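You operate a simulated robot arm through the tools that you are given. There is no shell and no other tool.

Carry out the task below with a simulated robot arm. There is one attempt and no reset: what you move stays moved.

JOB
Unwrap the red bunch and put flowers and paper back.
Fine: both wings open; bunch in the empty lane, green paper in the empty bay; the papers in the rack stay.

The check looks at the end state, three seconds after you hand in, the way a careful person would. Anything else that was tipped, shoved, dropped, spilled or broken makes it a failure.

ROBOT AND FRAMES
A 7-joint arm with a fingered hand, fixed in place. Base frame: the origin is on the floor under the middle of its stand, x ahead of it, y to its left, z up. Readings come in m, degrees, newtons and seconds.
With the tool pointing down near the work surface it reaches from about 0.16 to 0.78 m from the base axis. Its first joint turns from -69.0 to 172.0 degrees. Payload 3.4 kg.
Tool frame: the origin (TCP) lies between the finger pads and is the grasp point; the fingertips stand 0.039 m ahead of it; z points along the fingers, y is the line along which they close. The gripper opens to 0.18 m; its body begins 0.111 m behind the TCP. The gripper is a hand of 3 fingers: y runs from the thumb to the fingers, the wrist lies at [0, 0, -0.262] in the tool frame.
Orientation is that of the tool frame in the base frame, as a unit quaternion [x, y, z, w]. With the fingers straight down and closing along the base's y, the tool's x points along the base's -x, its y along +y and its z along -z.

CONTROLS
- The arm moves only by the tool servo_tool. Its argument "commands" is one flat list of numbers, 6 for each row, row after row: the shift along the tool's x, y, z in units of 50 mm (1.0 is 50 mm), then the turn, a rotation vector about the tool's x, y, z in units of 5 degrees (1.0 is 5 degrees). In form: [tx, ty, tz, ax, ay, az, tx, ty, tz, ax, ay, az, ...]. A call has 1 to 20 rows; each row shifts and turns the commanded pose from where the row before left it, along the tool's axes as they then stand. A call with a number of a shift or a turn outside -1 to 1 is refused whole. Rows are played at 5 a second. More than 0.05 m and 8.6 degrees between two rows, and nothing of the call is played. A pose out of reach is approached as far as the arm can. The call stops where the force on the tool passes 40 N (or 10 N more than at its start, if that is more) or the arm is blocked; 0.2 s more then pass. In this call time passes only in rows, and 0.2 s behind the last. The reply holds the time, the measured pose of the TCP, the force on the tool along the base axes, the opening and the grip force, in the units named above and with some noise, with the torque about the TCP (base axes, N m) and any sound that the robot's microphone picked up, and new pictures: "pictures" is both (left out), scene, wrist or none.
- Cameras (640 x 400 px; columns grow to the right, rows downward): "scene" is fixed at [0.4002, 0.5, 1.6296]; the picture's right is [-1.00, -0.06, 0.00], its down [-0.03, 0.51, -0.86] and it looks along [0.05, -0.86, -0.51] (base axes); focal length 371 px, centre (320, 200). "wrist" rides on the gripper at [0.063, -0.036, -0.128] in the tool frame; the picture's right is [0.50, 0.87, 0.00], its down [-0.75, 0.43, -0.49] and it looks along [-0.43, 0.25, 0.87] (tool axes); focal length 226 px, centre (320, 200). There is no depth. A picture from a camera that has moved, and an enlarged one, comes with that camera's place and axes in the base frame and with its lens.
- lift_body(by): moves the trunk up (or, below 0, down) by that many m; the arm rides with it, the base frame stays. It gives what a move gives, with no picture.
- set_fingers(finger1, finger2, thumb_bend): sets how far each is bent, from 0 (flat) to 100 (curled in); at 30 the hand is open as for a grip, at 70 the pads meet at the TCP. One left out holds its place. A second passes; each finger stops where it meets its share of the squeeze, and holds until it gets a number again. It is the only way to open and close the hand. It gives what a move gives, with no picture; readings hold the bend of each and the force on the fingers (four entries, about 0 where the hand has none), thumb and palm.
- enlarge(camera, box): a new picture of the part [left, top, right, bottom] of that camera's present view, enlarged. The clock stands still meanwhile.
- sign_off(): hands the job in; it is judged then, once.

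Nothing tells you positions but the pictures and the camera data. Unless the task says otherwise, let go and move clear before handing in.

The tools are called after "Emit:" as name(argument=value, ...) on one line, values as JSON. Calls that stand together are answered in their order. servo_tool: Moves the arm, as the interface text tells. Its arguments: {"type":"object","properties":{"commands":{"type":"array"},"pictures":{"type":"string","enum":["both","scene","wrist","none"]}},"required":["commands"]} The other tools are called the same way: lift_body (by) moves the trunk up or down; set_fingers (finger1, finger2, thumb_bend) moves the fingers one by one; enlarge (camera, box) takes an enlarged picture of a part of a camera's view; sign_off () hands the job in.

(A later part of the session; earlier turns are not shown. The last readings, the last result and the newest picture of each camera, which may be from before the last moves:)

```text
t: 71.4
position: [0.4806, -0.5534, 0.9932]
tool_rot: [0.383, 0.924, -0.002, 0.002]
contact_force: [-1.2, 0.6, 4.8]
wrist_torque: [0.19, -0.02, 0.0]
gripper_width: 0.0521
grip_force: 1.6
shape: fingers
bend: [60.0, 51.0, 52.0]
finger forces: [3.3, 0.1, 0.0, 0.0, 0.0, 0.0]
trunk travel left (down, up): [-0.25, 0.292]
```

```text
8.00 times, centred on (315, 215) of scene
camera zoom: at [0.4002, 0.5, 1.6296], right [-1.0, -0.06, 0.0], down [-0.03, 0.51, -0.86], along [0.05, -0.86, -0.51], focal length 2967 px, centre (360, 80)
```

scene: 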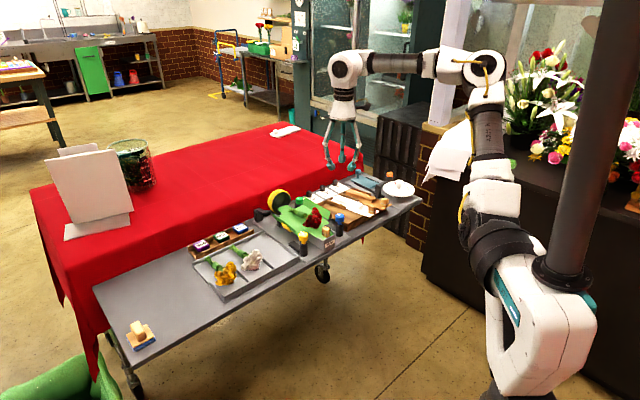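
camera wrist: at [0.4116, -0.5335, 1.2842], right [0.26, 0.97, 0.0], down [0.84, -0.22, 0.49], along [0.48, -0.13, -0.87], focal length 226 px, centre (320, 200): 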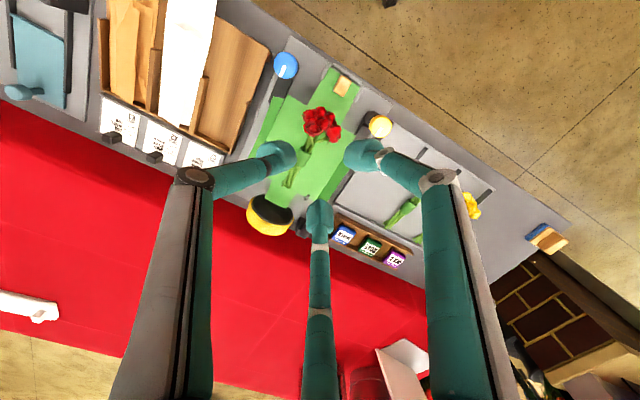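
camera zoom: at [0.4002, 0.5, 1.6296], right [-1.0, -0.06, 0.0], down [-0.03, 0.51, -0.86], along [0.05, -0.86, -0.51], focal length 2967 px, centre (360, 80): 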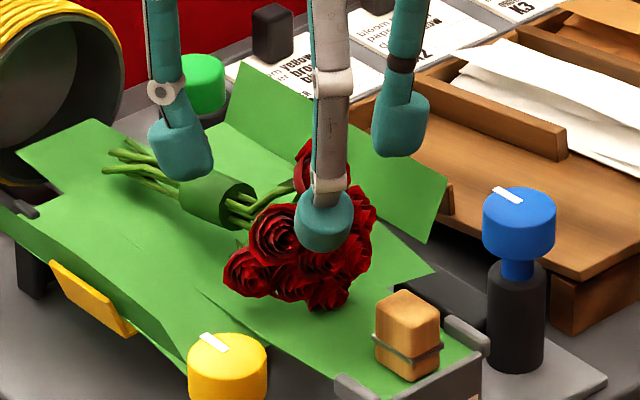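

Finger1 touched the top of a rose (light, ~4 N). I'll back up, rotate 5°, and open the fingers more evenly before trying again.

Emit:
servo_tool(commands=[0, 0, -0.6, 0, 0, 0, 0.0, 0.02, 0, 0, 0, 1], pictures="none")

Emit:
set_fingers(finger1=53, finger2=50, thumb_bend=50)

Emit:
enlarge(camera="wrist", box=[180, 80, 460, 255])

Emit:
enlarge(camera="scene", box=[275, 190, 355, 240])

```text
t: 72.0
position: [0.4828, -0.5536, 1.0199]
tool_rot: [0.422, 0.907, -0.003, 0.0]
contact_force: [0.6, 0.3, 0.4]
wrist_torque: [-0.01, 0.03, -0.01]
gripper_width: 0.0518
grip_force: 0.0
shape: fingers
bend: [59.0, 51.0, 52.0]
finger forces: [0.0, 0.0, 0.0, 0.0, 0.0, 0.0]
trunk travel left (down, up): [-0.25, 0.292]
```

```text
t: 73.0
position: [0.4829, -0.5544, 1.0201]
tool_rot: [0.423, 0.906, -0.002, 0.001]
contact_force: [0.2, 0.5, -0.5]
wrist_torque: [-0.03, 0.0, 0.0]
gripper_width: 0.0665
grip_force: 0.1
shape: fingers
bend: [53.0, 50.0, 50.0]
finger forces: [0.1, 0.0, 0.1, 0.0, 0.0, 0.0]
trunk travel left (down, up): [-0.25, 0.292]
```

```text
2.29 times, centred on (320, 168) of wrist
camera zoom: at [0.4147, -0.528, 1.1486], right [0.34, 0.94, 0.0], down [0.82, -0.3, 0.49], along [0.46, -0.17, -0.87], focal length 517 px, centre (320, 274)
```

zoom: 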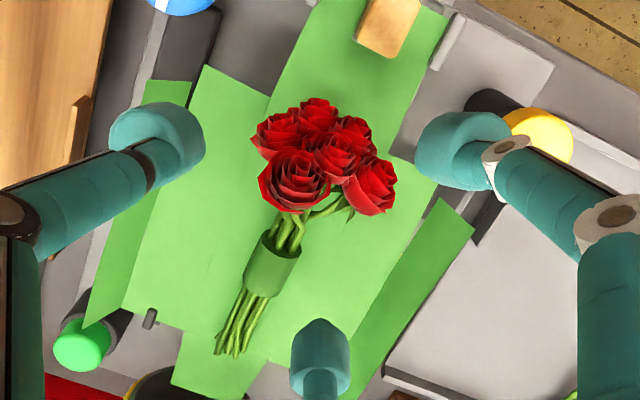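

```text
8.00 times, centred on (315, 215) of scene
camera zoom: at [0.4002, 0.5, 1.6296], right [-1.0, -0.06, 0.0], down [-0.03, 0.51, -0.86], along [0.05, -0.86, -0.51], focal length 2967 px, centre (360, 80)
```

zoom: 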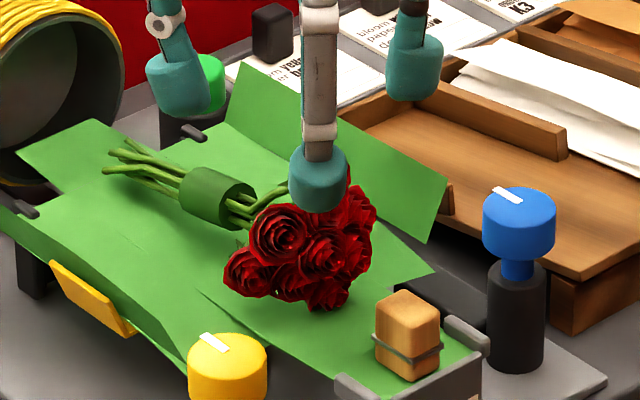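

Now fingers clear the cluster outline. Descending to about z=0.957.

Emit:
servo_tool(commands=[0, 0, 0.4, 0, 0, 0, 0, 0, 0.3, 0, 0, 0, 0, 0, 0.3, 0, 0, 0, 0, 0, 0.24, 0, 0, 0], pictures="none")

Emit:
enlarge(camera="wrist", box=[180, 80, 460, 255])

Emit:
enlarge(camera="scene", box=[275, 190, 355, 240])

```text
t: 74.0
position: [0.4832, -0.5537, 0.9598]
tool_rot: [0.422, 0.907, -0.002, 0.001]
contact_force: [0.0, 0.2, 0.2]
wrist_torque: [-0.04, -0.02, -0.01]
gripper_width: 0.0662
grip_force: 0.0
shape: fingers
bend: [53.0, 50.0, 50.0]
finger forces: [0.0, 0.0, 0.0, 0.0, 0.0, 0.1]
trunk travel left (down, up): [-0.25, 0.292]
```

```text
2.29 times, centred on (320, 168) of wrist
camera zoom: at [0.4148, -0.528, 1.0878], right [0.34, 0.94, 0.0], down [0.82, -0.3, 0.49], along [0.46, -0.17, -0.87], focal length 517 px, centre (320, 274)
```

zoom: 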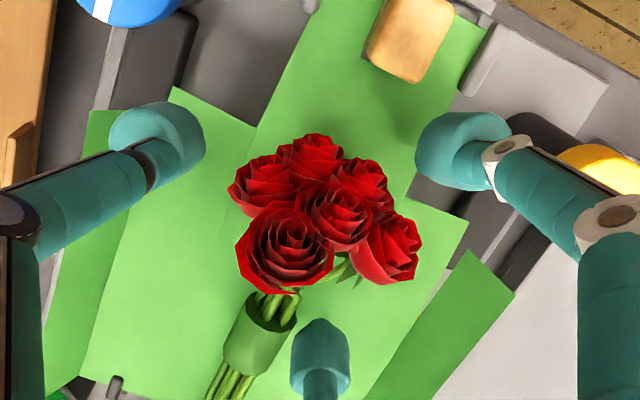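

```text
8.00 times, centred on (315, 215) of scene
camera zoom: at [0.4002, 0.5, 1.6296], right [-1.0, -0.06, 0.0], down [-0.03, 0.51, -0.86], along [0.05, -0.86, -0.51], focal length 2967 px, centre (360, 80)
```

zoom: 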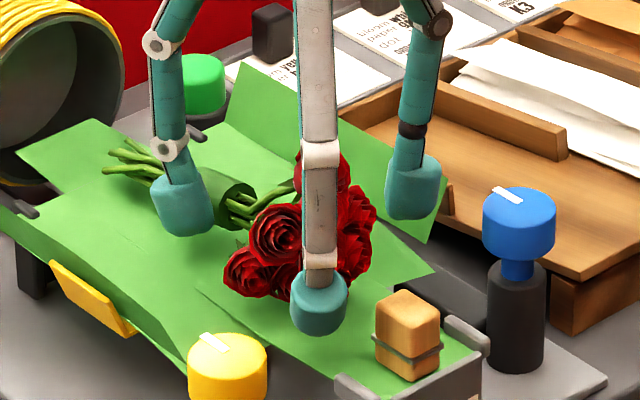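

The fingers surround the heads with no contact. Closing gradually.

Emit:
set_fingers(finger1=57, finger2=56, thumb_bend=54)

Emit:
enlarge(camera="wrist", box=[180, 80, 460, 255])

```text
t: 75.0
position: [0.4816, -0.5541, 0.9599]
tool_rot: [0.422, 0.906, -0.002, 0.002]
contact_force: [0.4, -0.3, 0.6]
wrist_torque: [0.01, 0.03, -0.01]
gripper_width: 0.0544
grip_force: 1.3
shape: fingers
bend: [55.0, 55.0, 54.0]
finger forces: [0.8, 0.9, 0.0, 0.0, 0.0, 0.0]
trunk travel left (down, up): [-0.25, 0.292]
```

```text
2.29 times, centred on (320, 168) of wrist
camera zoom: at [0.4147, -0.5279, 1.088], right [0.34, 0.94, 0.0], down [0.82, -0.3, 0.49], along [0.46, -0.17, -0.87], focal length 517 px, centre (320, 274)
```

zoom: 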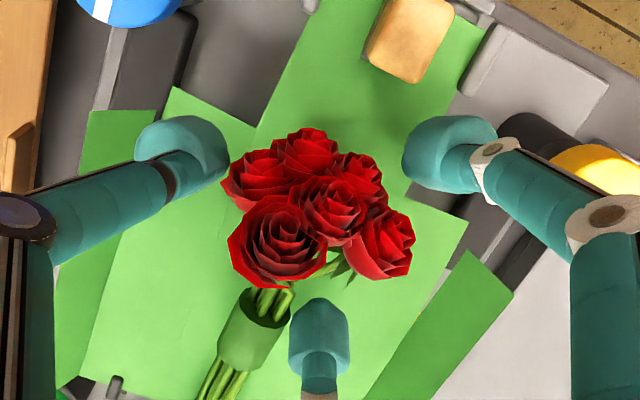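

Fingers 1 and 2 are in light contact; bringing the thumb in.

Emit:
set_fingers(finger1=57, finger2=57, thumb_bend=58)

Emit:
enlarge(camera="wrist", box=[180, 80, 460, 255])

```text
t: 76.0
position: [0.4828, -0.5537, 0.9602]
tool_rot: [0.422, 0.907, -0.001, 0.001]
contact_force: [-0.5, 0.8, -0.7]
wrist_torque: [0.0, -0.02, -0.02]
gripper_width: 0.0527
grip_force: 3.2
shape: fingers
bend: [55.0, 54.0, 55.0]
finger forces: [1.3, 1.5, 0.0, 0.1, 2.0, 0.0]
trunk travel left (down, up): [-0.25, 0.292]
```

```text
2.29 times, centred on (320, 168) of wrist
camera zoom: at [0.4147, -0.5279, 1.0881], right [0.34, 0.94, 0.0], down [0.82, -0.3, 0.49], along [0.46, -0.17, -0.87], focal length 517 px, centre (320, 274)
```

zoom: 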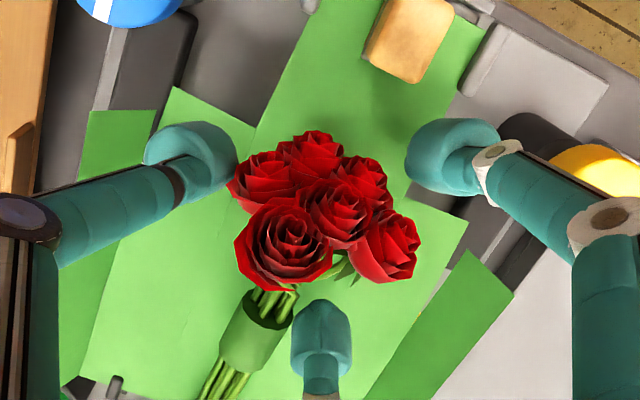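

Balanced light grip on the cluster. Increasing slightly for a secure hold, then a small test lift.

Emit:
set_fingers(finger1=61, finger2=61, thumb_bend=62)

Emit:
servo_tool(commands=[0, 0, -0.1, 0, 0, 0, 0, 0, -0.2, 0, 0, 0], pictures="none")

Emit:
enlarge(camera="wrist", box=[180, 80, 460, 255])

Emit:
enlarge(camera="scene", box=[275, 190, 355, 240])

```text
t: 77.0
position: [0.4823, -0.5539, 0.9595]
tool_rot: [0.423, 0.906, -0.001, 0.001]
contact_force: [-1.0, -0.6, 0.8]
wrist_torque: [-0.06, -0.03, 0.01]
gripper_width: 0.0504
grip_force: 9.4
shape: fingers
bend: [55.0, 55.0, 57.0]
finger forces: [5.4, 5.8, 0.0, 0.0, 7.6, 0.0]
trunk travel left (down, up): [-0.25, 0.292]
```

```text
t: 77.6
position: [0.4827, -0.5538, 0.9741]
tool_rot: [0.423, 0.906, -0.002, 0.002]
contact_force: [-0.5, -0.7, -0.6]
wrist_torque: [0.0, 0.01, -0.01]
gripper_width: 0.0503
grip_force: 8.6
shape: fingers
bend: [55.0, 55.0, 57.0]
finger forces: [5.1, 5.3, 0.0, 0.0, 7.4, 0.0]
trunk travel left (down, up): [-0.25, 0.292]
```

```text
2.29 times, centred on (320, 168) of wrist
camera zoom: at [0.4142, -0.5284, 1.1023], right [0.34, 0.94, 0.0], down [0.82, -0.3, 0.49], along [0.46, -0.17, -0.87], focal length 517 px, centre (320, 274)
```

zoom: 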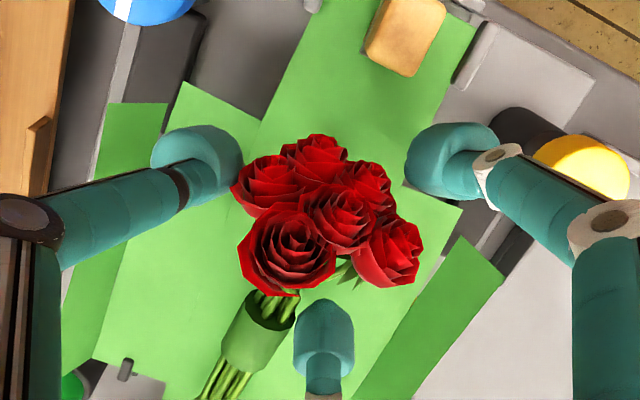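

```text
8.00 times, centred on (315, 215) of scene
camera zoom: at [0.4002, 0.5, 1.6296], right [-1.0, -0.06, 0.0], down [-0.03, 0.51, -0.86], along [0.05, -0.86, -0.51], focal length 2967 px, centre (360, 80)
```

zoom: 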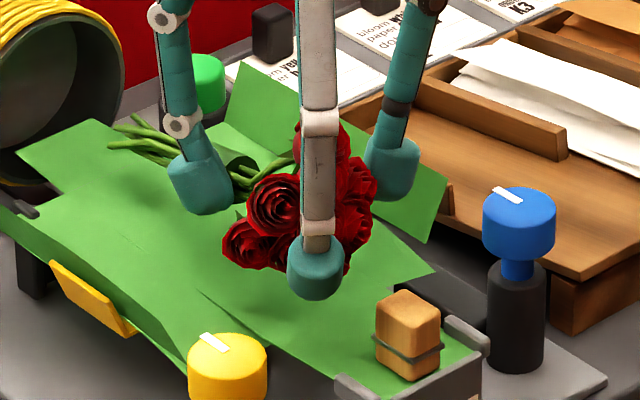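

The bunch lifts cleanly with the hand. Raising it well above the wing lips before moving sideways.

Emit:
servo_tool(commands=[0, 0, -0.4, 0, 0, 0, 0, 0, -0.5, 0, 0, 0, 0, 0, -0.6, 0, 0, 0, 0, 0, -0.6, 0, 0, 0], pictures="both")

Emit:
enlarge(camera="scene", box=[255, 170, 355, 250])

```text
t: 78.6
position: [0.4808, -0.5517, 1.0807]
tool_rot: [0.422, 0.907, -0.001, 0.002]
contact_force: [0.1, -0.2, -1.3]
wrist_torque: [0.05, 0.03, 0.01]
gripper_width: 0.0506
grip_force: 8.2
shape: fingers
bend: [55.0, 55.0, 57.0]
finger forces: [4.9, 5.4, 0.0, 0.1, 7.3, 0.0]
trunk travel left (down, up): [-0.25, 0.292]
camera wrist: at [0.4137, -0.5261, 1.209], right [0.34, 0.94, 0.0], down [0.82, -0.3, 0.49], along [0.46, -0.17, -0.87], focal length 226 px, centre (320, 200)
```

scene: 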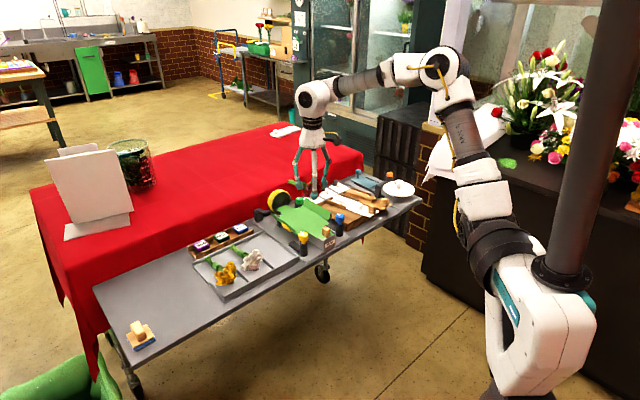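
wrist: 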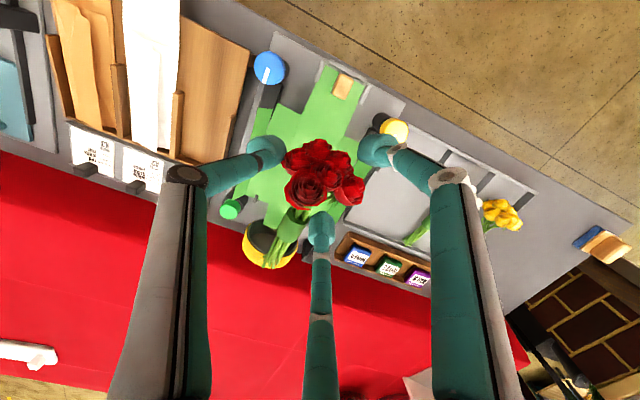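

```text
5.00 times, centred on (305, 210) of scene
camera zoom: at [0.4002, 0.5, 1.6296], right [-1.0, -0.06, 0.0], down [-0.03, 0.51, -0.86], along [0.05, -0.86, -0.51], focal length 1854 px, centre (395, 150)
```

zoom: 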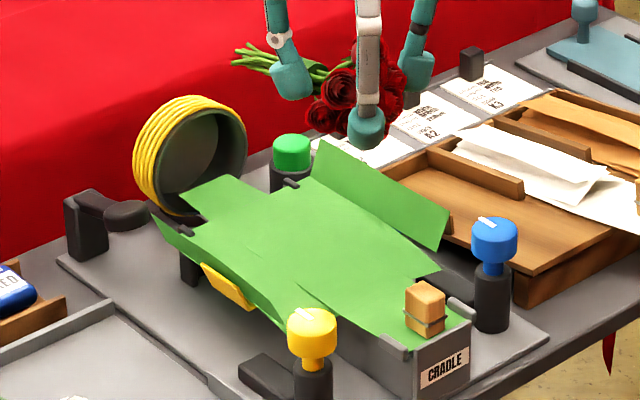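

The bunch is held level. Moving along the table toward the empty lane.

Emit:
servo_tool(commands=[0.0685, 0.787, 0, 0, 0, 0, 0.0685, 0.787, 0, 0, 0, 0, 0.0685, 0.787, 0, 0, 0, 0, 0.0685, 0.787, 0, 0, 0, 0], pictures="both")

Emit:
enlarge(camera="scene", box=[200, 180, 330, 280])

Emit:
enlarge(camera="wrist", box=[180, 80, 460, 255])

```text
t: 79.6
position: [0.5964, -0.4402, 1.0786]
tool_rot: [0.424, 0.906, -0.002, 0.0]
contact_force: [-0.2, 0.4, -0.3]
wrist_torque: [0.0, 0.02, -0.05]
gripper_width: 0.0501
grip_force: 8.8
shape: fingers
bend: [55.0, 55.0, 57.0]
finger forces: [4.9, 5.4, 0.0, 0.0, 7.5, 0.0]
trunk travel left (down, up): [-0.25, 0.292]
camera wrist: at [0.5284, -0.4155, 1.2075], right [0.34, 0.94, 0.0], down [0.82, -0.3, 0.49], along [0.46, -0.17, -0.87], focal length 226 px, centre (320, 200)
```

scene: 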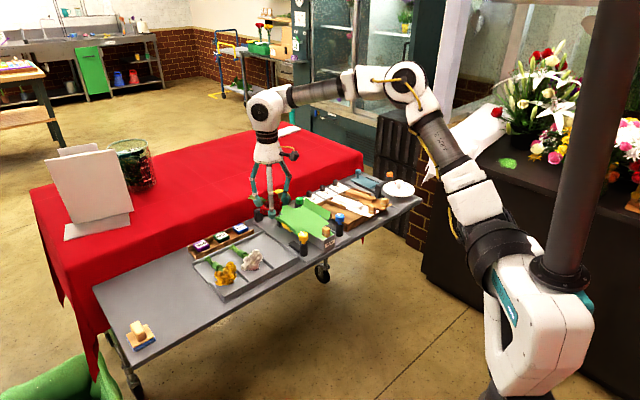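
wrist: 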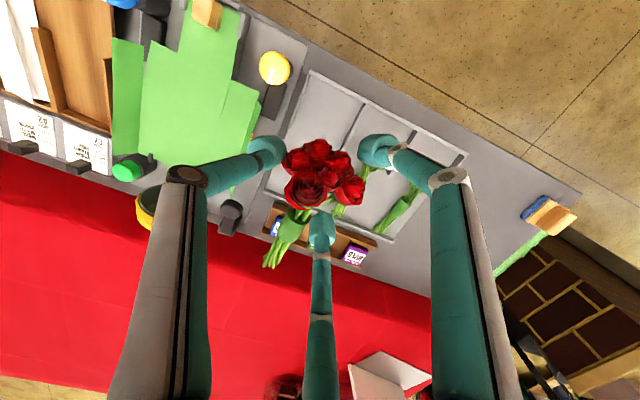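

```text
4.00 times, centred on (265, 230) of scene
camera zoom: at [0.4002, 0.5, 1.6296], right [-1.0, -0.06, 0.0], down [-0.03, 0.51, -0.86], along [0.05, -0.86, -0.51], focal length 1484 px, centre (540, 80)
```

zoom: 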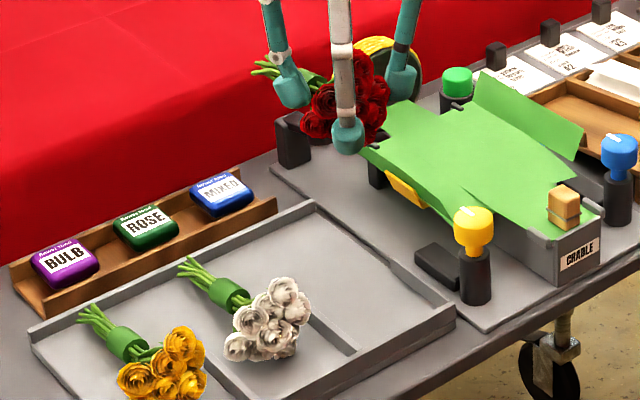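

```text
2.29 times, centred on (320, 168) of wrist
camera zoom: at [0.5284, -0.4155, 1.2075], right [0.34, 0.94, 0.0], down [0.82, -0.3, 0.49], along [0.46, -0.17, -0.87], focal length 517 px, centre (320, 274)
```

zoom: 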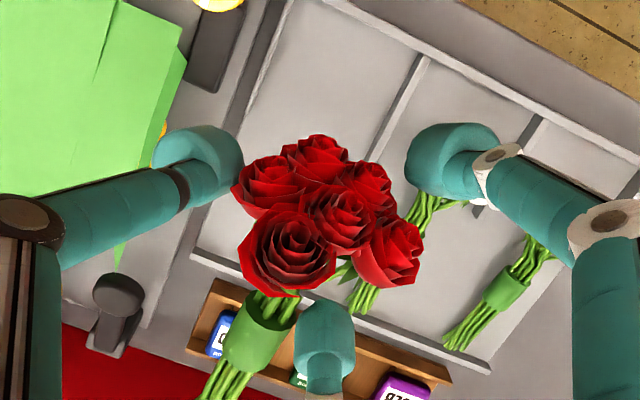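

Laterally centred in the lane (wall at 0.114, divider at 0.205, bunch at ~0.16). I'll shift 6 mm toward the front so stems clear the back wall, and descend in stages.

Emit:
servo_tool(commands=[0.118, -0.01, 0.4, 0, 0, 0, 0, 0, 0.6, 0, 0, 0, 0, 0, 0.6, 0, 0, 0], pictures="none")

Emit:
enlarge(camera="scene", box=[210, 190, 330, 280])

Emit:
enlarge(camera="wrist", box=[180, 80, 460, 255])

```text
t: 80.4
position: [0.5912, -0.438, 0.9993]
tool_rot: [0.422, 0.907, -0.002, 0.001]
contact_force: [-0.5, -0.1, -2.1]
wrist_torque: [0.01, 0.02, -0.01]
gripper_width: 0.0502
grip_force: 9.0
shape: fingers
bend: [55.0, 55.0, 57.0]
finger forces: [4.9, 5.4, 0.0, 0.1, 7.4, 0.0]
trunk travel left (down, up): [-0.25, 0.292]
```

```text
4.44 times, centred on (270, 235) of scene
camera zoom: at [0.4002, 0.5, 1.6296], right [-1.0, -0.06, 0.0], down [-0.03, 0.51, -0.86], along [0.05, -0.86, -0.51], focal length 1648 px, centre (542, 44)
```

zoom: 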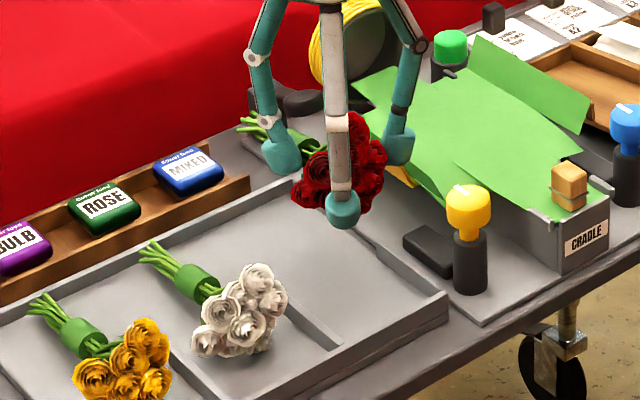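

```text
2.29 times, centred on (320, 168) of wrist
camera zoom: at [0.5238, -0.4123, 1.1276], right [0.34, 0.94, 0.0], down [0.82, -0.3, 0.49], along [0.46, -0.17, -0.87], focal length 517 px, centre (320, 274)
```

zoom: 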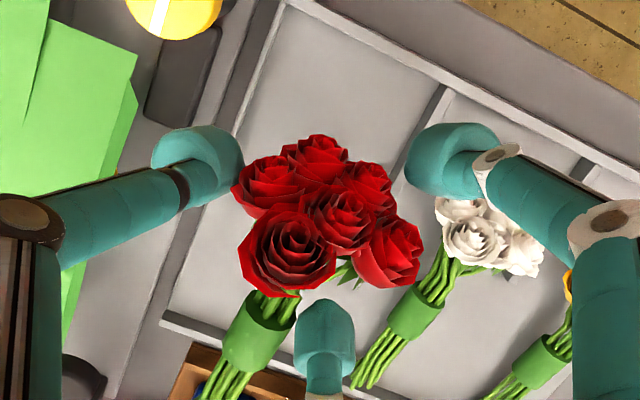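

Good alignment with the lane. Continuing down to about z=0.945.

Emit:
servo_tool(commands=[0, 0, 0.4, 0, 0, 0, 0, 0, 0.4, 0, 0, 0, 0, 0, 0.2, 0, 0, 0], pictures="none")

Emit:
enlarge(camera="scene", box=[210, 190, 330, 280])

Emit:
enlarge(camera="wrist", box=[180, 80, 460, 255])

Emit:
enlarge(camera="scene", box=[250, 205, 306, 245])

```text
t: 81.2
position: [0.5895, -0.4365, 0.9481]
tool_rot: [0.423, 0.906, -0.002, 0.001]
contact_force: [0.4, 0.5, -1.3]
wrist_torque: [0.02, -0.02, 0.01]
gripper_width: 0.0505
grip_force: 8.4
shape: fingers
bend: [55.0, 55.0, 57.0]
finger forces: [4.9, 5.4, 0.0, 0.1, 7.2, 0.1]
trunk travel left (down, up): [-0.25, 0.292]
```

```text
4.44 times, centred on (270, 235) of scene
camera zoom: at [0.4002, 0.5, 1.6296], right [-1.0, -0.06, 0.0], down [-0.03, 0.51, -0.86], along [0.05, -0.86, -0.51], focal length 1648 px, centre (542, 44)
```

zoom: 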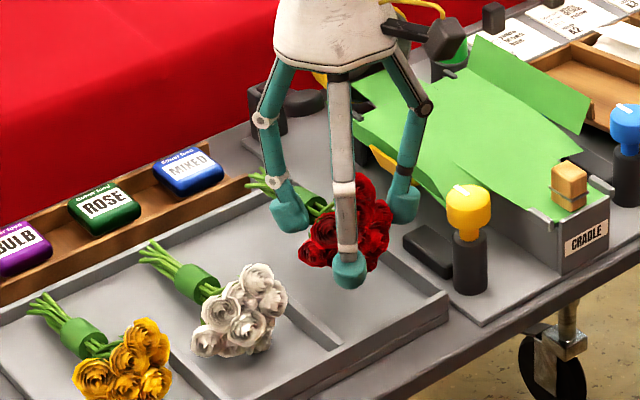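

```text
2.29 times, centred on (320, 168) of wrist
camera zoom: at [0.5222, -0.4126, 1.0759], right [0.34, 0.94, 0.0], down [0.82, -0.3, 0.49], along [0.46, -0.17, -0.87], focal length 517 px, centre (320, 274)
```

zoom: 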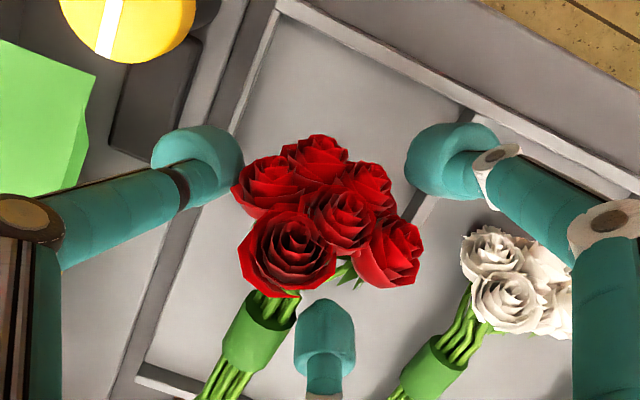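

```text
10.00 times, centred on (278, 225) of scene
camera zoom: at [0.4002, 0.5, 1.6296], right [-1.0, -0.06, 0.0], down [-0.03, 0.51, -0.86], along [0.05, -0.86, -0.51], focal length 3709 px, centre (740, -50)
```

zoom: 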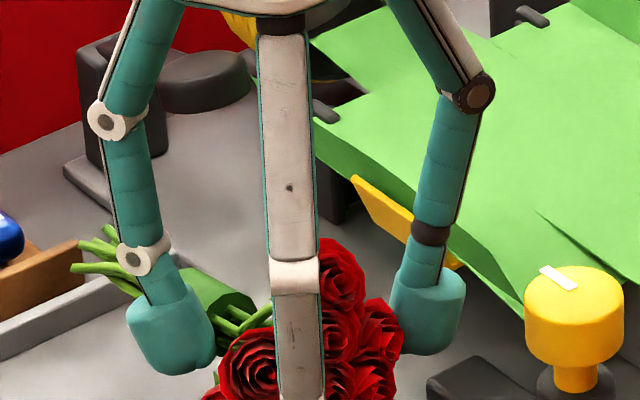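

Still no contact. Lowering in small 5 mm steps.

Emit:
servo_tool(commands=[0, 0, 0.1, 0, 0, 0, 0, 0, 0.1, 0, 0, 0, 0, 0, 0.1, 0, 0, 0], pictures="none")

Emit:
enlarge(camera="scene", box=[250, 215, 314, 260])

Emit:
enlarge(camera="wrist", box=[100, 60, 460, 285])

```text
t: 82.0
position: [0.5903, -0.4381, 0.9314]
tool_rot: [0.422, 0.906, -0.001, 0.001]
contact_force: [0.1, 0.4, -1.1]
wrist_torque: [0.04, 0.01, 0.02]
gripper_width: 0.0502
grip_force: 8.7
shape: fingers
bend: [55.0, 55.0, 57.0]
finger forces: [4.8, 5.2, 0.0, 0.0, 7.2, 0.0]
trunk travel left (down, up): [-0.25, 0.292]
```

```text
8.89 times, centred on (282, 238) of scene
camera zoom: at [0.4002, 0.5, 1.6296], right [-1.0, -0.06, 0.0], down [-0.03, 0.51, -0.86], along [0.05, -0.86, -0.51], focal length 3297 px, centre (658, -133)
```

zoom: 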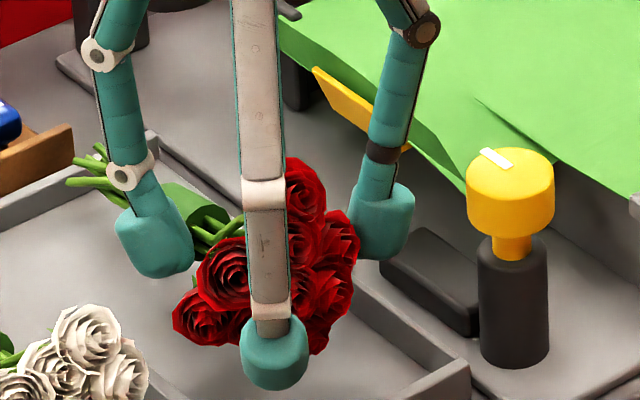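

```text
1.78 times, centred on (280, 172) of wrist
camera zoom: at [0.5227, -0.4128, 1.0606], right [0.34, 0.94, 0.0], down [0.82, -0.3, 0.49], along [0.46, -0.17, -0.87], focal length 402 px, centre (391, 249)
```

zoom: 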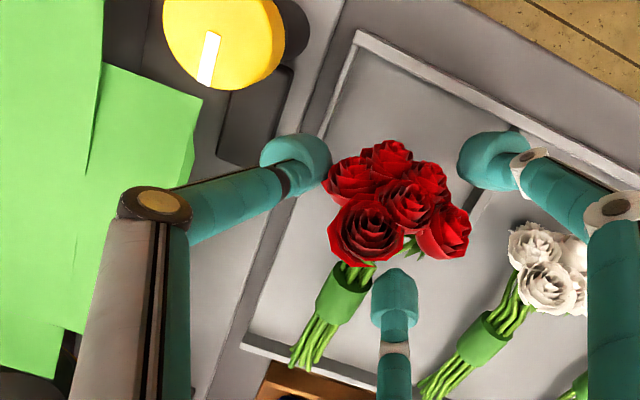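

Bunch weighs about 1.1 N and hasn't touched yet. A few more small steps.

Emit:
servo_tool(commands=[0, 0, 0.08, 0, 0, 0, 0, 0, 0.06, 0, 0, 0], pictures="none")

Emit:
enlarge(camera="scene", box=[250, 215, 314, 260])

```text
t: 82.6
position: [0.5912, -0.4373, 0.9255]
tool_rot: [0.422, 0.907, -0.001, 0.002]
contact_force: [0.5, 0.1, -0.9]
wrist_torque: [0.02, 0.04, -0.01]
gripper_width: 0.0505
grip_force: 8.5
shape: fingers
bend: [55.0, 55.0, 57.0]
finger forces: [4.9, 5.3, 0.0, 0.0, 7.2, 0.0]
trunk travel left (down, up): [-0.25, 0.292]
```

```text
8.89 times, centred on (282, 238) of scene
camera zoom: at [0.4002, 0.5, 1.6296], right [-1.0, -0.06, 0.0], down [-0.03, 0.51, -0.86], along [0.05, -0.86, -0.51], focal length 3297 px, centre (658, -133)
```

zoom: 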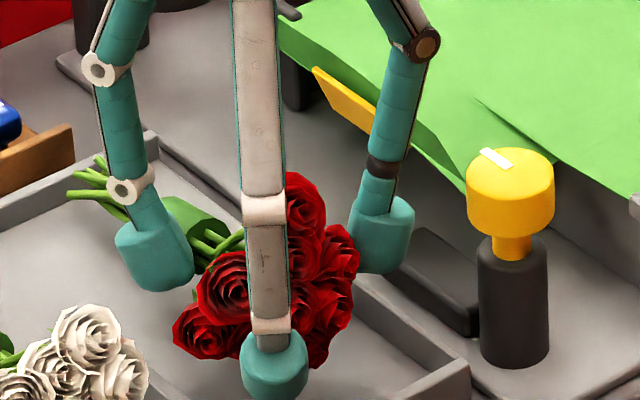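

No floor contact yet; continuing gently.

Emit:
servo_tool(commands=[0, 0, 0.06, 0, 0, 0, 0, 0, 0.06, 0, 0, 0], pictures="none")

Emit:
enlarge(camera="scene", box=[250, 215, 314, 260])

Emit:
enlarge(camera="wrist", box=[100, 60, 460, 285])

```text
t: 83.2
position: [0.5915, -0.4367, 0.9211]
tool_rot: [0.423, 0.906, -0.001, 0.001]
contact_force: [0.7, 0.4, -1.0]
wrist_torque: [-0.04, 0.0, -0.01]
gripper_width: 0.0502
grip_force: 8.5
shape: fingers
bend: [55.0, 55.0, 57.0]
finger forces: [5.1, 5.7, 0.0, 0.0, 7.4, 0.0]
trunk travel left (down, up): [-0.25, 0.292]
```

```text
8.89 times, centred on (282, 238) of scene
camera zoom: at [0.4002, 0.5, 1.6296], right [-1.0, -0.06, 0.0], down [-0.03, 0.51, -0.86], along [0.05, -0.86, -0.51], focal length 3297 px, centre (658, -133)
```

zoom: 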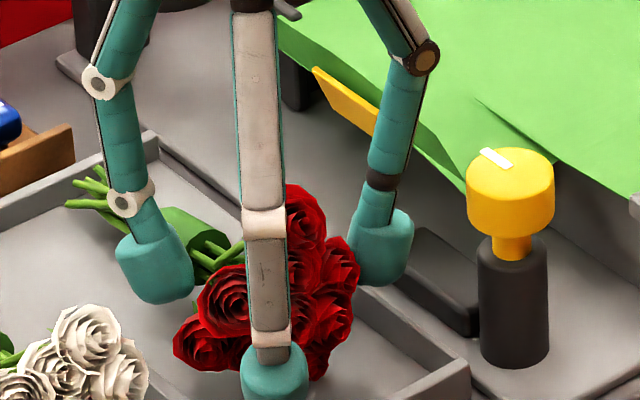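

```text
1.78 times, centred on (280, 172) of wrist
camera zoom: at [0.5231, -0.4123, 1.049], right [0.34, 0.94, 0.0], down [0.82, -0.3, 0.49], along [0.46, -0.17, -0.87], focal length 402 px, centre (391, 249)
```

zoom: 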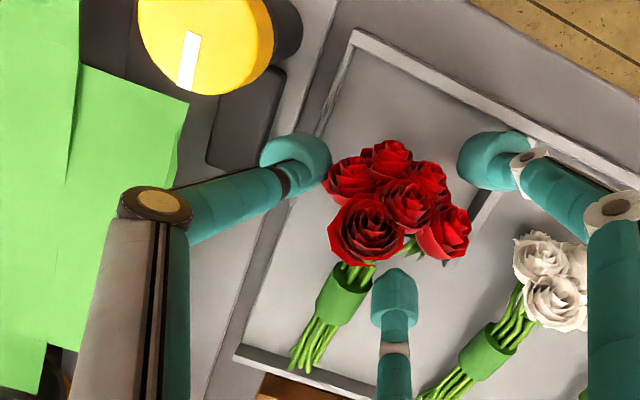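

Still hanging free. Continuing 3 mm at a time while watching forces.

Emit:
servo_tool(commands=[0, 0, 0.06, 0, 0, 0], pictures="none")

Emit:
servo_tool(commands=[0, 0, 0.06, 0, 0, 0], pictures="none")

Emit:
enlarge(camera="scene", box=[255, 220, 311, 260])

```text
t: 83.6
position: [0.5905, -0.4381, 0.9171]
tool_rot: [0.422, 0.906, -0.001, 0.002]
contact_force: [-0.3, 0.0, 2.2]
wrist_torque: [-0.07, -0.09, 0.04]
gripper_width: 0.0503
grip_force: 9.8
shape: fingers
bend: [55.0, 55.0, 57.0]
finger forces: [5.4, 6.5, 0.1, 0.0, 7.6, 0.1]
trunk travel left (down, up): [-0.25, 0.292]
```

```text
t: 84.0
position: [0.5909, -0.4374, 0.9171]
tool_rot: [0.423, 0.906, -0.001, 0.003]
contact_force: [-1.0, -1.8, 11.8]
wrist_torque: [-0.16, -0.05, 0.0]
gripper_width: 0.0498
grip_force: 10.4
shape: fingers
bend: [56.0, 55.0, 57.0]
finger forces: [4.3, 7.3, 0.1, 0.0, 8.9, 0.0]
trunk travel left (down, up): [-0.25, 0.292]
```

```text
10.00 times, centred on (283, 240) of scene
camera zoom: at [0.4002, 0.5, 1.6296], right [-1.0, -0.06, 0.0], down [-0.03, 0.51, -0.86], along [0.05, -0.86, -0.51], focal length 3709 px, centre (690, -200)
```

zoom: 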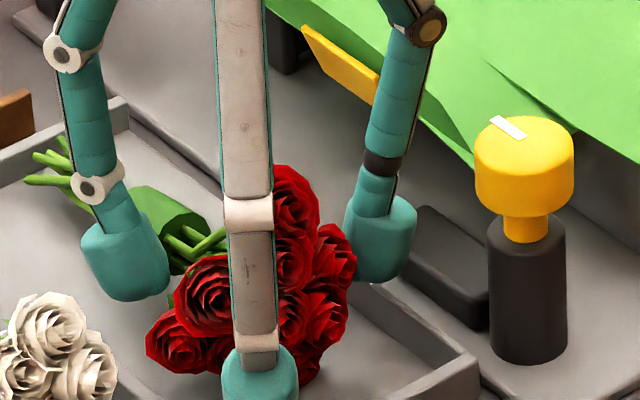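

Force rose to about 12 N – either the heads reached the tray floor or the thumb reached the wall. I'll ease up 3 mm and look closely.

Emit:
servo_tool(commands=[0, 0, -0.07, 0, 0, 0], pictures="none")

Emit:
enlarge(camera="scene", box=[268, 228, 308, 256])

Emit:
enlarge(camera="wrist", box=[200, 100, 320, 280])

```text
t: 84.4
position: [0.5913, -0.438, 0.9187]
tool_rot: [0.422, 0.906, -0.001, 0.0]
contact_force: [1.6, -1.5, 4.4]
wrist_torque: [-0.12, -0.15, 0.02]
gripper_width: 0.0502
grip_force: 10.4
shape: fingers
bend: [56.0, 55.0, 57.0]
finger forces: [5.3, 7.1, 0.0, 0.0, 7.8, 0.1]
trunk travel left (down, up): [-0.25, 0.292]
```

```text
14.29 times, centred on (288, 242) of scene
camera zoom: at [0.4002, 0.5, 1.6296], right [-1.0, -0.06, 0.0], down [-0.03, 0.51, -0.86], along [0.05, -0.86, -0.51], focal length 5299 px, centre (777, -400)
```

zoom: 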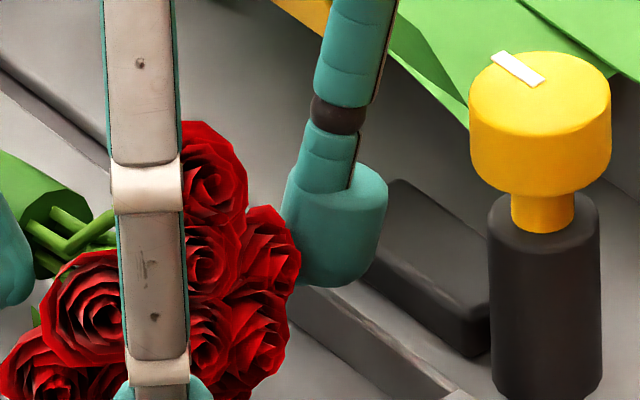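

```text
2.22 times, centred on (260, 190) of wrist
camera zoom: at [0.5227, -0.4117, 1.0458], right [0.34, 0.94, 0.0], down [0.82, -0.3, 0.49], along [0.46, -0.17, -0.87], focal length 502 px, centre (453, 222)
```

zoom: 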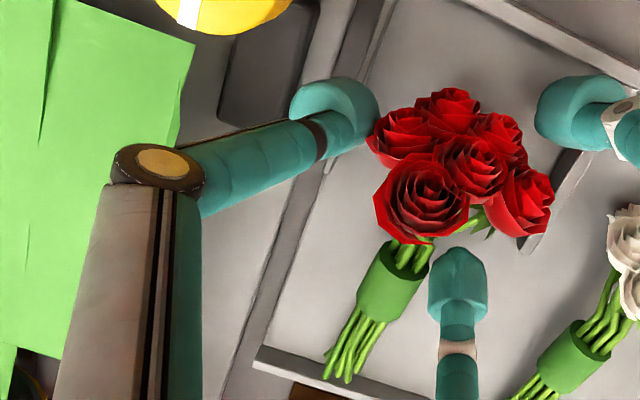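

I'll raise 2 mm more to unload and then open the fingers gently to set the bunch down.

Emit:
servo_tool(commands=[0, 0, -0.04, 0, 0, 0], pictures="none")

Emit:
set_fingers(finger1=54, finger2=54, thumb_bend=55)

Emit:
enlarge(camera="scene", box=[255, 220, 311, 260])

Emit:
enlarge(camera="wrist", box=[180, 80, 460, 255])

```text
t: 84.8
position: [0.5892, -0.4375, 0.9198]
tool_rot: [0.423, 0.906, -0.001, 0.001]
contact_force: [0.9, 0.4, -0.7]
wrist_torque: [-0.02, -0.05, 0.01]
gripper_width: 0.0503
grip_force: 9.5
shape: fingers
bend: [55.0, 55.0, 57.0]
finger forces: [5.5, 6.1, 0.1, 0.0, 7.5, 0.0]
trunk travel left (down, up): [-0.25, 0.292]
```

```text
t: 85.8
position: [0.5902, -0.4374, 0.92]
tool_rot: [0.423, 0.906, -0.002, 0.001]
contact_force: [-0.4, 0.8, -0.6]
wrist_torque: [-0.02, -0.01, 0.02]
gripper_width: 0.0548
grip_force: 0.4
shape: fingers
bend: [54.0, 54.0, 55.0]
finger forces: [0.1, 0.1, 0.0, 0.1, 0.2, 0.0]
trunk travel left (down, up): [-0.25, 0.292]
```

```text
10.00 times, centred on (283, 240) of scene
camera zoom: at [0.4002, 0.5, 1.6296], right [-1.0, -0.06, 0.0], down [-0.03, 0.51, -0.86], along [0.05, -0.86, -0.51], focal length 3709 px, centre (690, -200)
```

zoom: 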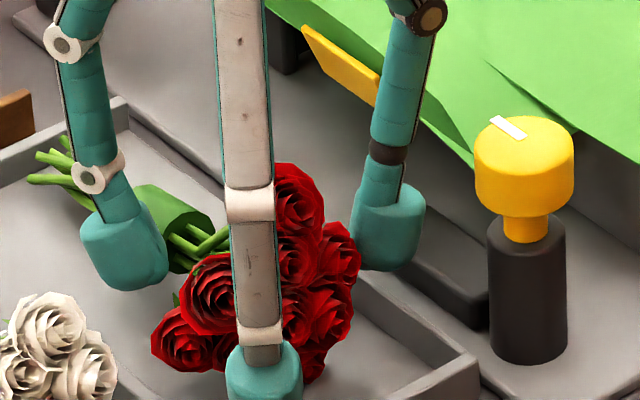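

```text
2.29 times, centred on (320, 168) of wrist
camera zoom: at [0.5227, -0.4118, 1.0484], right [0.34, 0.94, 0.0], down [0.82, -0.3, 0.49], along [0.46, -0.17, -0.87], focal length 517 px, centre (320, 274)
```

zoom: 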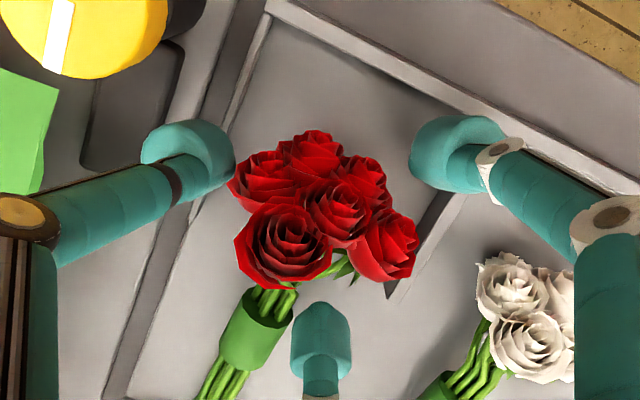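

Released; bunch rests in the lane. Opening a little further and lifting straight up.

Emit:
set_fingers(finger1=51, finger2=50, thumb_bend=52)

Emit:
servo_tool(commands=[0, 0, -0.3, 0, 0, 0, 0, 0, -0.6, 0, 0, 0, 0, 0, -0.8, 0, 0, 0, 0, 0, -0.9, 0, 0, 0, 0, 0, -0.9, 0, 0, 0], pictures="both")

Emit:
enlarge(camera="scene", box=[200, 190, 320, 280])

Emit:
enlarge(camera="wrist", box=[180, 80, 460, 255])

```text
t: 86.8
position: [0.5897, -0.4366, 0.9212]
tool_rot: [0.423, 0.906, -0.001, 0.001]
contact_force: [-0.3, 0.6, -0.3]
wrist_torque: [-0.01, -0.01, -0.01]
gripper_width: 0.0663
grip_force: 0.0
shape: fingers
bend: [51.0, 50.0, 52.0]
finger forces: [0.0, 0.0, 0.0, 0.1, 0.1, 0.1]
trunk travel left (down, up): [-0.25, 0.292]
```

```text
t: 88.0
position: [0.5883, -0.4367, 1.0962]
tool_rot: [0.423, 0.906, -0.001, 0.001]
contact_force: [0.1, 0.4, -0.6]
wrist_torque: [-0.03, -0.01, 0.05]
gripper_width: 0.0667
grip_force: 0.0
shape: fingers
bend: [51.0, 50.0, 52.0]
finger forces: [0.0, 0.0, 0.0, 0.0, 0.1, 0.0]
trunk travel left (down, up): [-0.25, 0.292]
camera wrist: at [0.5209, -0.4104, 1.2247], right [0.34, 0.94, 0.0], down [0.82, -0.3, 0.49], along [0.46, -0.17, -0.87], focal length 226 px, centre (320, 200)
```

scene: 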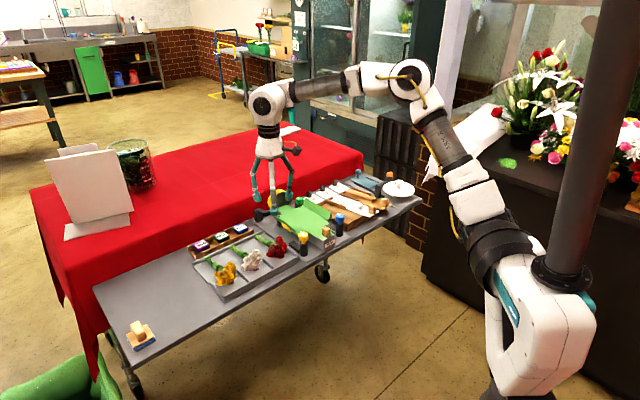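
wrist: 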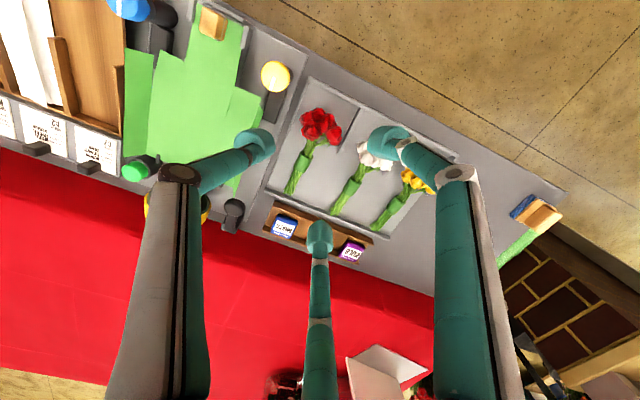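

```text
4.44 times, centred on (260, 235) of scene
camera zoom: at [0.4002, 0.5, 1.6296], right [-1.0, -0.06, 0.0], down [-0.03, 0.51, -0.86], along [0.05, -0.86, -0.51], focal length 1648 px, centre (587, 44)
```

zoom: 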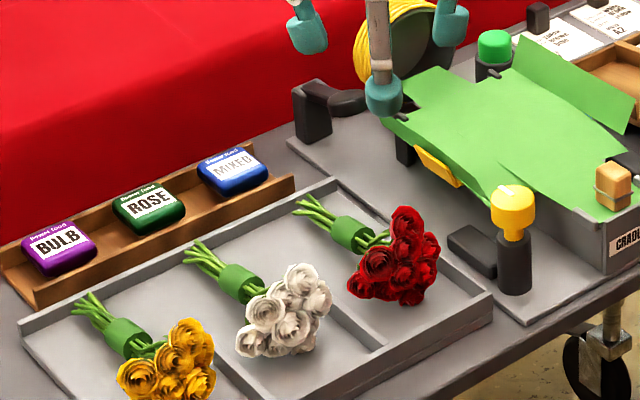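

```text
2.29 times, centred on (320, 168) of wrist
camera zoom: at [0.5209, -0.4104, 1.2247], right [0.34, 0.94, 0.0], down [0.82, -0.3, 0.49], along [0.46, -0.17, -0.87], focal length 517 px, centre (320, 274)
```

zoom: 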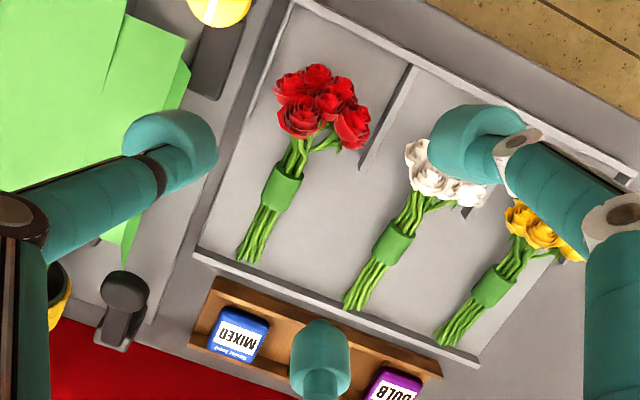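

The red bunch now lies neatly in the empty lane. Next is the green paper; I'll study the rack papers and the block closely.

Emit:
enlarge(camera="scene", box=[325, 175, 395, 225])

Emit:
enlarge(camera="scene", box=[270, 190, 350, 250])

Emit:
enlarge(camera="wrist", box=[0, 0, 280, 180])

```text
8.00 times, centred on (360, 200) of scene
camera zoom: at [0.4002, 0.5, 1.6296], right [-1.0, -0.06, 0.0], down [-0.03, 0.51, -0.86], along [0.05, -0.86, -0.51], focal length 2967 px, centre (0, 200)
```

zoom: 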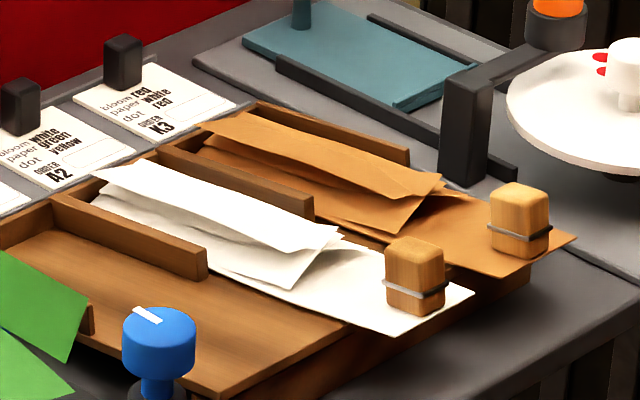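

```text
6.67 times, centred on (310, 220) of scene
camera zoom: at [0.4002, 0.5, 1.6296], right [-1.0, -0.06, 0.0], down [-0.03, 0.51, -0.86], along [0.05, -0.86, -0.51], focal length 2473 px, centre (387, 67)
```

zoom: 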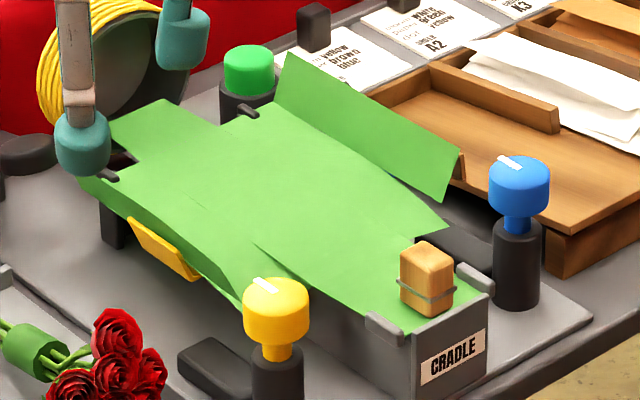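

```text
2.22 times, centred on (140, 90) of wrist
camera zoom: at [0.5209, -0.4104, 1.2247], right [0.34, 0.94, 0.0], down [0.82, -0.3, 0.49], along [0.46, -0.17, -0.87], focal length 502 px, centre (720, 444)
```

zoom: 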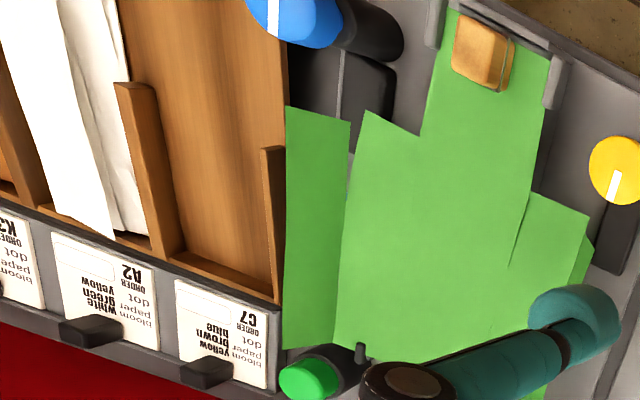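

I'll grip the wooden block (about (0.440,-0.498), top z≈0.929) as the paper's handle; the bay target is about 0.145 m further along the table, next to the white paper. Rotating and moving above the block.

Emit:
servo_tool(commands=[0, 0, 0, 0, 0, -1, 0, 0, 0, 0, 0, -1, 0, 0, 0, 0, 0, -1, 0, 0, 0, 0, 0, -1, 0, 0, 0, 0, 0, -1, 0, 0, 0, 0, 0, -1, 0, 0, 0, 0, 0, -1, 0, 0, 0, 0, 0, -1, 0, 0, 0, 0, 0, -1, 0, 0, 0, 0, 0, -1, 0, 0, 0, 0, 0, -1, 0, 0, 0, 0, 0, -1, 0, 0, 0, 0, 0, -1, 0, 0, 0, 0, 0, -1, 0, 0, 0, 0, 0, -1, 0, 0, 0, 0, 0, -1, 0, 0, 0, 0, 0, -1, 0, 0, 0, 0, 0, -1, 0, 0, 0, 0, 0, -1], pictures="none")

Emit:
servo_tool(commands=[0.739, 0.3075, 0, 0, 0, 0, 0.739, 0.3075, 0, 0, 0, 0, 0.739, 0.3075, 0, 0, 0, 0, 0.739, 0.3075, 0, 0, 0, 0], pictures="wrist")

Emit:
enlarge(camera="wrist", box=[200, 80, 440, 230])

```text
t: 92.0
position: [0.5907, -0.4363, 1.0959]
tool_rot: [-0.384, 0.923, -0.001, -0.001]
contact_force: [0.0, 0.2, 0.7]
wrist_torque: [-0.01, 0.0, -0.04]
gripper_width: 0.0663
grip_force: 0.0
shape: fingers
bend: [51.0, 50.0, 52.0]
finger forces: [0.0, 0.1, 0.0, 0.0, 0.1, 0.0]
trunk travel left (down, up): [-0.25, 0.292]
```

```text
t: 93.0
position: [0.4411, -0.499, 1.0953]
tool_rot: [-0.383, 0.924, -0.001, 0.001]
contact_force: [0.1, -0.1, 0.3]
wrist_torque: [0.01, -0.02, -0.03]
gripper_width: 0.0667
grip_force: 0.0
shape: fingers
bend: [51.0, 50.0, 52.0]
finger forces: [0.0, 0.0, 0.0, 0.0, 0.1, 0.0]
trunk travel left (down, up): [-0.25, 0.292]
camera wrist: at [0.4217, -0.5681, 1.2241], right [-0.97, 0.26, 0.0], down [0.22, 0.84, 0.49], along [0.13, 0.47, -0.87], focal length 226 px, centre (320, 200)
```

wrist: 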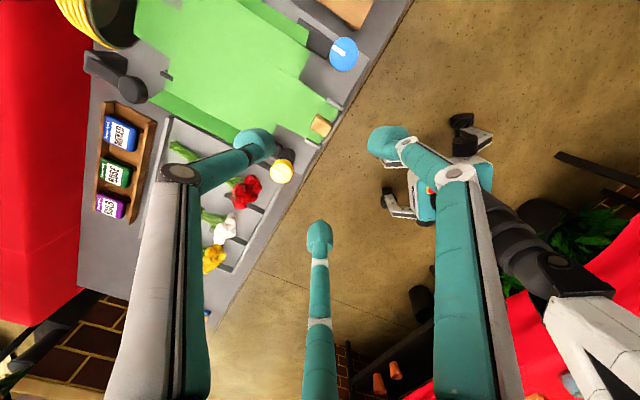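

```text
2.67 times, centred on (320, 155) of wrist
camera zoom: at [0.4217, -0.5681, 1.2241], right [-0.97, 0.26, 0.0], down [0.22, 0.84, 0.49], along [0.13, 0.47, -0.87], focal length 603 px, centre (320, 320)
```

zoom: 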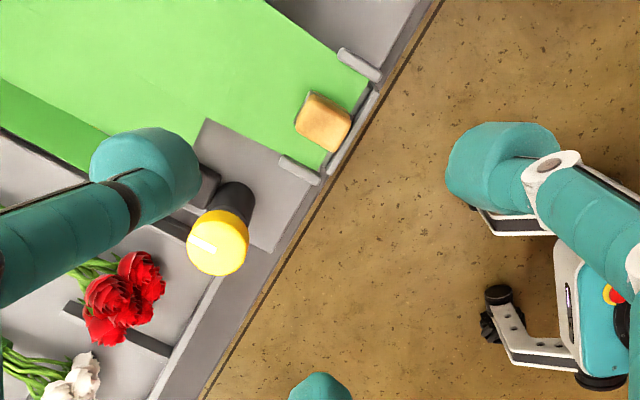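

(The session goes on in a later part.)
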